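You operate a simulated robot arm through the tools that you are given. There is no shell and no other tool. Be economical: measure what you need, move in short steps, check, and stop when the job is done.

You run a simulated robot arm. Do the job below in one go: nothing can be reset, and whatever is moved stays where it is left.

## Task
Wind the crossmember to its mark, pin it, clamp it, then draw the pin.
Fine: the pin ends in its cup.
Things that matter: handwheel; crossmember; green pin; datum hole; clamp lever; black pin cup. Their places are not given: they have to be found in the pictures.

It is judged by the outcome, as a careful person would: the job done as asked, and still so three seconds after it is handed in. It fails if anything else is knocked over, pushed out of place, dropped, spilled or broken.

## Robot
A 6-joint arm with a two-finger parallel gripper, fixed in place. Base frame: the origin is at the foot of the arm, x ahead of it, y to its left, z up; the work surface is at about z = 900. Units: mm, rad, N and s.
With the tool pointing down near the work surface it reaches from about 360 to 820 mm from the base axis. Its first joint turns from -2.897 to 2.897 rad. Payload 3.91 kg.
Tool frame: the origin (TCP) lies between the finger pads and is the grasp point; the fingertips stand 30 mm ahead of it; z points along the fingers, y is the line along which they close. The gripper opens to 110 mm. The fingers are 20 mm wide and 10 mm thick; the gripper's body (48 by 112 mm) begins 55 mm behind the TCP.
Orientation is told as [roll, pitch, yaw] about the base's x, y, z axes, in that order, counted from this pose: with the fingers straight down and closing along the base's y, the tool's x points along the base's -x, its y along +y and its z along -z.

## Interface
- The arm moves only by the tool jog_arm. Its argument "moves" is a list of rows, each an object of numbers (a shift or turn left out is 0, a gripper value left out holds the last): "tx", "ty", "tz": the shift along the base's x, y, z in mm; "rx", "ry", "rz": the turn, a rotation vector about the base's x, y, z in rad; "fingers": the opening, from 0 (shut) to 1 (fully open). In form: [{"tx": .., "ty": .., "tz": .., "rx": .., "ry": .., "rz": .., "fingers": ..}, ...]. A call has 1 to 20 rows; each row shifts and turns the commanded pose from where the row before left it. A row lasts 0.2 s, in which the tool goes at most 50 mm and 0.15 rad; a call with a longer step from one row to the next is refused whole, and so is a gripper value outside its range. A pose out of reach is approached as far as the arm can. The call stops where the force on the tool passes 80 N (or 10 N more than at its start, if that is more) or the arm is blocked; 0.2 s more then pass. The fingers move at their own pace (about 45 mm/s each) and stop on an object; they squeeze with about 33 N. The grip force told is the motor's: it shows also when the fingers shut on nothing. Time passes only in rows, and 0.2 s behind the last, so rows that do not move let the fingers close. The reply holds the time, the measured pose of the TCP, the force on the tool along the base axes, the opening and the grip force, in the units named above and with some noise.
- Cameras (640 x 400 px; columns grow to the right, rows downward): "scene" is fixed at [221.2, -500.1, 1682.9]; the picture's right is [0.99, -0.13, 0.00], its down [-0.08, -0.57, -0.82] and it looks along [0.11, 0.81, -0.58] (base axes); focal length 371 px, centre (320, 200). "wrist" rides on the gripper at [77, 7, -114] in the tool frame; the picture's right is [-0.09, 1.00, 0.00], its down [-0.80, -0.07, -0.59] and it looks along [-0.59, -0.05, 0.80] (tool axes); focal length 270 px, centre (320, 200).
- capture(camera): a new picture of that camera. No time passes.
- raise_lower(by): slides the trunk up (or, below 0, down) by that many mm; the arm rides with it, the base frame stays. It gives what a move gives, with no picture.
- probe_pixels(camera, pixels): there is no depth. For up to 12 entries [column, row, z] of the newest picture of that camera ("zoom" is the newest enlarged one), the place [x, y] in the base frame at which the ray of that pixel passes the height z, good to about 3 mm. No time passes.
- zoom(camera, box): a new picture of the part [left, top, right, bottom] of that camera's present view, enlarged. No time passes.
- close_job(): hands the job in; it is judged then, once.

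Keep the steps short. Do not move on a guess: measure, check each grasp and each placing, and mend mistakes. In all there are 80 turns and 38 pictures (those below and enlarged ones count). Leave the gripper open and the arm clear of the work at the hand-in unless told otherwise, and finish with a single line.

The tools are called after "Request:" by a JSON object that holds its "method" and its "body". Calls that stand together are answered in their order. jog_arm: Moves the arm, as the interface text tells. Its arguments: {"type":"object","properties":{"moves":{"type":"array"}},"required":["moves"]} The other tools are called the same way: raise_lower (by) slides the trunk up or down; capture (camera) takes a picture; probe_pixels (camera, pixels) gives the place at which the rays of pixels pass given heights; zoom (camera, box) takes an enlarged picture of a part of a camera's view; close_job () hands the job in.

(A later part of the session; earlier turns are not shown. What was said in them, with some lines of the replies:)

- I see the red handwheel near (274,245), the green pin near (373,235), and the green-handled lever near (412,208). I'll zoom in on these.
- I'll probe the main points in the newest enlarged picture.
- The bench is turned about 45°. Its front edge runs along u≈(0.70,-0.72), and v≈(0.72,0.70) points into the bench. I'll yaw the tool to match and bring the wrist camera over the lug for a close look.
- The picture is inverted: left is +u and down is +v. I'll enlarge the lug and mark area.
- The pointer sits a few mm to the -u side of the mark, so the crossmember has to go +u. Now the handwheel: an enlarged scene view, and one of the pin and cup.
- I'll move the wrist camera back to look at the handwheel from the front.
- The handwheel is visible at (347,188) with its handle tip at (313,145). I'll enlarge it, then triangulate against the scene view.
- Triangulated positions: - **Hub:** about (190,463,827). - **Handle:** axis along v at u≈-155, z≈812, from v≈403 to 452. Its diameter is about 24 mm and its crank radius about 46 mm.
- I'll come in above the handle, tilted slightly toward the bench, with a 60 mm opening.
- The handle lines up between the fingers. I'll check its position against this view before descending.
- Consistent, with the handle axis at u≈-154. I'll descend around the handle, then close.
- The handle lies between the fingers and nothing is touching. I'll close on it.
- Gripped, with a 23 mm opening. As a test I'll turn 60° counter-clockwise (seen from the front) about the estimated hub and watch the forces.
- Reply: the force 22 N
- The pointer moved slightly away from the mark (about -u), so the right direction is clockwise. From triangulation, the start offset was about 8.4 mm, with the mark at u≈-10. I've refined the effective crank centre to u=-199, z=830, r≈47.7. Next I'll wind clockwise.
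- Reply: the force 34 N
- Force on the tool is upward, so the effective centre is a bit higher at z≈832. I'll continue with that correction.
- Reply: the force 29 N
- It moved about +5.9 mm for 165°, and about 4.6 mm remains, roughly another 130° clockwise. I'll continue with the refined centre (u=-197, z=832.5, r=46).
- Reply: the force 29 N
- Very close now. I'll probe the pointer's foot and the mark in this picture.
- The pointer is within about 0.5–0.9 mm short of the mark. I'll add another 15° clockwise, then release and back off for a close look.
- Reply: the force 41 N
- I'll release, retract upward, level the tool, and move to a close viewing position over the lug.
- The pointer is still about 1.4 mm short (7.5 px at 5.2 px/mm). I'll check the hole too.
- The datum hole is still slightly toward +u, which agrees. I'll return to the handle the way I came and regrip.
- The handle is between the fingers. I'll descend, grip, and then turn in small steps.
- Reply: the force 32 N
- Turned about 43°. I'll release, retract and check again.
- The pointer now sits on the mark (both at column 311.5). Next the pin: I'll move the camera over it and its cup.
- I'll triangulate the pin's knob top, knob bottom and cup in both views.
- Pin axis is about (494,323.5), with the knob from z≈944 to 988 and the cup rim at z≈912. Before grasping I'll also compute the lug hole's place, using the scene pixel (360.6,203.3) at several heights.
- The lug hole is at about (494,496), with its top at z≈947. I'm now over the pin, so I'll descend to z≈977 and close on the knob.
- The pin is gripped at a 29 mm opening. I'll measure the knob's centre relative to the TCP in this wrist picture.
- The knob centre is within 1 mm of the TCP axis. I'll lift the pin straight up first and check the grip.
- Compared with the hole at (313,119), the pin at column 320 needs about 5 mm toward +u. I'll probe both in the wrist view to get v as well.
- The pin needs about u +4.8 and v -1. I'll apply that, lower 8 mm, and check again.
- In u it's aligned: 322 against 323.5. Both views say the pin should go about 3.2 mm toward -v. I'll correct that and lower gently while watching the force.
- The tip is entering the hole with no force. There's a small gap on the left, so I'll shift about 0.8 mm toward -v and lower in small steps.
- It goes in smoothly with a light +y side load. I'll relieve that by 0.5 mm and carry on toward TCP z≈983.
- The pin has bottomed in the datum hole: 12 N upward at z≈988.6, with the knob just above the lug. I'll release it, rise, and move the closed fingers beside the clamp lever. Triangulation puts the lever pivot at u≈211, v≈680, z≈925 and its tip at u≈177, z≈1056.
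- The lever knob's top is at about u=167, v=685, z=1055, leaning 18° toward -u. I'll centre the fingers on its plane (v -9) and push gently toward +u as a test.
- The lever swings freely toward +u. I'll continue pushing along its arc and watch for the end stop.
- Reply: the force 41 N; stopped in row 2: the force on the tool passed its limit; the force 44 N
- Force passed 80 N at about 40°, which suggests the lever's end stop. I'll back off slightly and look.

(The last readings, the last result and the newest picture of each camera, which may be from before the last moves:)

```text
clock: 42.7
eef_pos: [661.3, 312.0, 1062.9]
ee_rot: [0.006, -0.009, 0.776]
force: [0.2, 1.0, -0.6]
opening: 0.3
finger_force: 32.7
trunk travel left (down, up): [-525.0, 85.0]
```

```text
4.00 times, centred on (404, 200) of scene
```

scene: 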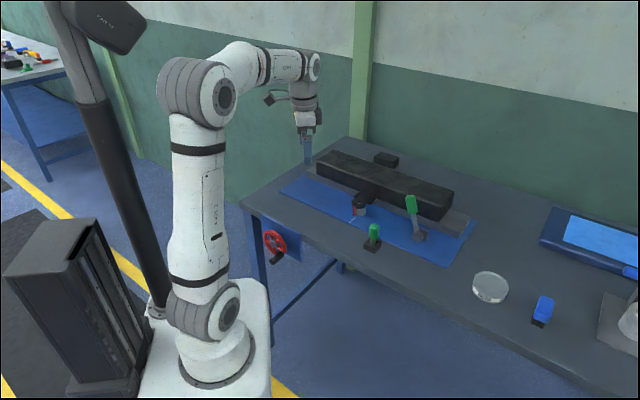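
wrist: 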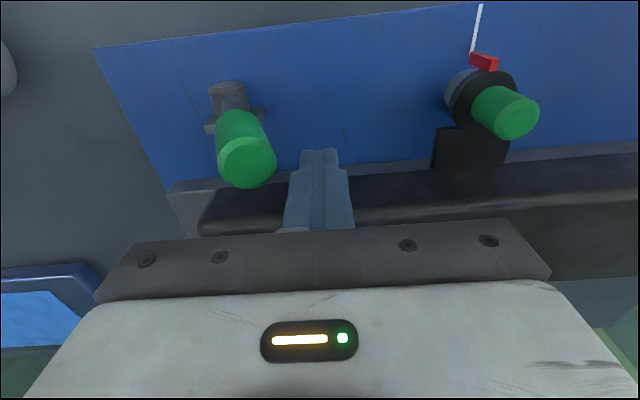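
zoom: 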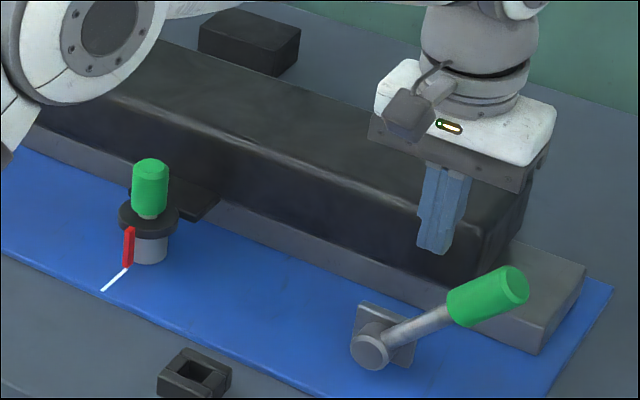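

Request:
{"method": "probe_pixels", "body": {"camera": "zoom", "pixels": [[517, 287, 980], [517, 287, 1000], [517, 287, 1020], [517, 287, 1040], [370, 348, 925], [458, 305, 980], [458, 305, 960], [441, 250, 1033]]}}

```text
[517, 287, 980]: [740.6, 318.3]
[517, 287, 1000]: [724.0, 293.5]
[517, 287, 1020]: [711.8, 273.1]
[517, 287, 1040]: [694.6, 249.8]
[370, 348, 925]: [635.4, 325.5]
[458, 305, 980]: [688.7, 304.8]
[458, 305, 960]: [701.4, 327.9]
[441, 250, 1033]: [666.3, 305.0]
```

The lever sits at about 41° on a hard stop after a 60° throw, so it's clamped. The pointer is still on the mark. Next I'll go back over the pin with the fingers open and level the tool.

Request:
{"method": "jog_arm", "body": {"moves": [{"tx": -28.2, "ty": 29.8, "rx": -0.0085, "ry": 0.004, "rz": -0.004, "fingers": 0.6}, {"tx": -28.2, "ty": 29.8}, {"tx": -28.2, "ty": 29.8}, {"tx": -28.2, "ty": 29.8}, {"tx": -28.2, "ty": 29.8}, {"tx": -28.2, "ty": 29.8}, {}]}}

Request:
{"method": "jog_arm", "body": {"moves": [{}]}}

Request:
{"method": "jog_arm", "body": {"moves": [{}]}}

```text
clock: 44.3
eef_pos: [489.0, 490.6, 1064.2]
ee_rot: [0.004, -0.002, 0.773]
force: [0.2, 0.5, -0.2]
opening: 66.1
finger_force: 0.0
trunk travel left (down, up): [-525.0, 85.0]
```

```text
clock: 44.7
eef_pos: [489.1, 490.5, 1063.7]
ee_rot: [0.002, -0.004, 0.775]
force: [-0.2, 0.0, 0.4]
opening: 65.9
finger_force: 0.1
trunk travel left (down, up): [-525.0, 85.0]
```

```text
clock: 45.1
eef_pos: [489.3, 491.1, 1064.1]
ee_rot: [0.004, -0.003, 0.773]
force: [-0.1, 0.1, -1.3]
opening: 66.0
finger_force: 0.2
trunk travel left (down, up): [-525.0, 85.0]
```

Request:
{"method": "jog_arm", "body": {"moves": [{"tx": 3.1, "ty": 0.2, "rx": -0.0043}, {"tz": -25}, {"tz": -25}, {"tz": -24.5}, {}]}}

```text
clock: 46.3
eef_pos: [491.6, 491.5, 988.4]
ee_rot: [0.0, -0.001, 0.772]
force: [-0.9, -0.1, -0.3]
opening: 66.2
finger_force: 0.1
trunk travel left (down, up): [-525.0, 85.0]
```

I'm back at the grasp pose. I'll close on the knob and draw the pin straight up.

Request:
{"method": "jog_arm", "body": {"moves": [{"fingers": 0.2}, {"fingers": 0.2}, {"fingers": 0.2}, {"fingers": 0.2}, {}]}}

Request:
{"method": "jog_arm", "body": {"moves": [{"tz": 5}, {"tz": 5}, {"tz": 10}, {"tz": 10}, {"tz": 10}, {"tz": 10}, {"tz": 10}, {}]}}

```text
clock: 47.5
eef_pos: [492.8, 490.9, 988.2]
ee_rot: [0.001, 0.0, 0.773]
force: [-6.4, 6.7, -0.2]
opening: 29.1
finger_force: 32.7
trunk travel left (down, up): [-525.0, 85.0]
```

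```text
clock: 49.3
eef_pos: [491.3, 491.5, 1048.2]
ee_rot: [-0.001, -0.002, 0.773]
force: [0.1, 0.2, -0.7]
opening: 28.8
finger_force: 33.0
trunk travel left (down, up): [-525.0, 85.0]
```

The pin is drawn and held at a 28.8 mm opening. I'll carry it back over the cup, about 165.5 mm toward -y, and lower it to just above the rim.

Request:
{"method": "jog_arm", "body": {"moves": [{"ty": -33.1}, {"ty": -33.1}, {"ty": -33.1}, {"ty": -33.1}, {"ty": -33.1}, {"tz": -20}, {"tz": -20}, {}]}}

Request:
{"method": "zoom", "body": {"camera": "scene", "box": [349, 222, 397, 262]}}

```text
clock: 51.1
eef_pos: [492.6, 326.8, 1008.1]
ee_rot: [-0.001, -0.001, 0.773]
force: [-0.6, 0.2, -1.1]
opening: 28.9
finger_force: 33.3
trunk travel left (down, up): [-525.0, 85.0]
```

```text
10.00 times, centred on (373, 242) of scene
```

zoom: 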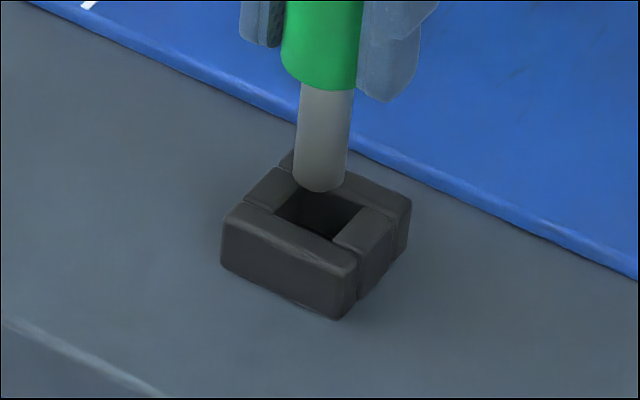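

Request:
{"method": "zoom", "body": {"camera": "wrist", "box": [256, 70, 384, 150]}}

```text
5.00 times, centred on (320, 110) of wrist
```

zoom: 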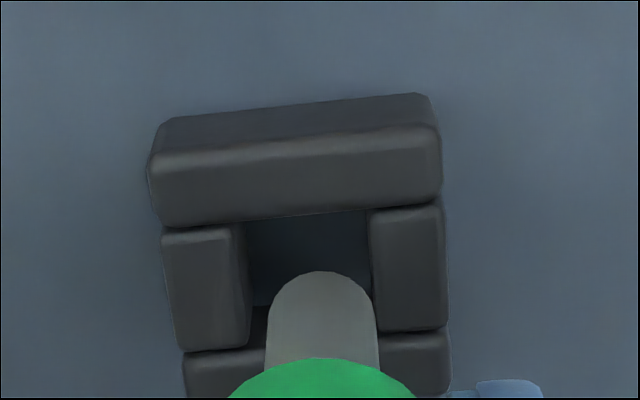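

The pin centre at column 322 is about 2 mm off the cup opening's centre at column 309, toward -u. v is nearly right. I'll shift u +1.6, v -0.4 and lower gently.

Request:
{"method": "jog_arm", "body": {"moves": [{"tx": 0.85, "ty": -1.45}, {}, {"tz": -4}, {"tz": -4}, {"tz": -3}, {"tz": -3}]}}

Request:
{"method": "jog_arm", "body": {"moves": [{"tz": -2}, {"tz": -2}, {"tz": -2}]}}

```text
clock: 52.5
eef_pos: [492.4, 324.8, 994.6]
ee_rot: [-0.001, -0.002, 0.773]
force: [-0.2, -0.7, -0.8]
opening: 28.7
finger_force: 32.8
trunk travel left (down, up): [-525.0, 85.0]
```

```text
clock: 53.3
eef_pos: [491.7, 324.5, 990.0]
ee_rot: [-0.001, 0.0, 0.773]
force: [-0.3, -0.4, -1.2]
opening: 28.6
finger_force: 33.1
trunk travel left (down, up): [-525.0, 85.0]
```

No contact, and the tip is now below rim level. I'll continue to the seat at about z=978.

Request:
{"method": "jog_arm", "body": {"moves": [{"tz": -2}, {"tz": -2}, {"tz": -2}, {"tz": -1.5}, {}]}}

Request:
{"method": "jog_arm", "body": {"moves": [{"tz": -1}, {"tz": -1}, {}]}}

```text
clock: 54.5
eef_pos: [493.0, 324.3, 981.3]
ee_rot: [-0.001, -0.002, 0.773]
force: [-1.1, 0.7, 5.0]
opening: 28.9
finger_force: 32.9
trunk travel left (down, up): [-525.0, 85.0]
```

```text
clock: 55.3
eef_pos: [492.0, 325.2, 980.4]
ee_rot: [0.001, -0.003, 0.774]
force: [-1.6, 3.4, 19.8]
opening: 28.6
finger_force: 32.9
trunk travel left (down, up): [-525.0, 85.0]
```

The pin has bottomed in the cup, with 20 N upward at z≈980.5. I'll relieve the load, open, and rise straight up and clear.

Request:
{"method": "jog_arm", "body": {"moves": [{"tz": 1.2}, {"fingers": 0.6}, {"fingers": 0.6}, {"fingers": 0.6}, {"tz": 25}, {"tz": 30}, {"tz": 40}, {"tz": 45, "fingers": 1.0}, {"tx": -35, "ty": 0, "tz": 20}, {"tx": -35, "ty": 0}, {"tx": -35}, {"tx": -35}, {}]}}

Request:
{"method": "zoom", "body": {"camera": "scene", "box": [330, 165, 474, 260]}}

```text
clock: 58.1
eef_pos: [353.5, 324.7, 1140.4]
ee_rot: [0.0, 0.0, 0.774]
force: [0.5, 1.3, -0.2]
opening: 110.3
finger_force: 0.1
trunk travel left (down, up): [-525.0, 85.0]
```

```text
4.21 times, centred on (402, 212) of scene
```

zoom: 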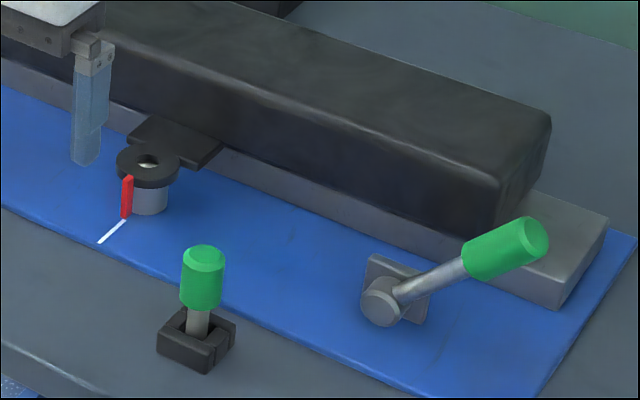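

The pin stands in its cup, the lever is thrown to its stop, the pointer is on the mark, and the arm is clear with the gripper open. I'll hand in the job.

Request:
{"method": "close_job", "body": {}}

```text
The job is handed in.
```

The crossmember was wound to its mark, pinned and clamped, and the pin was drawn and put back in its cup; the arm is clear with the gripper open.
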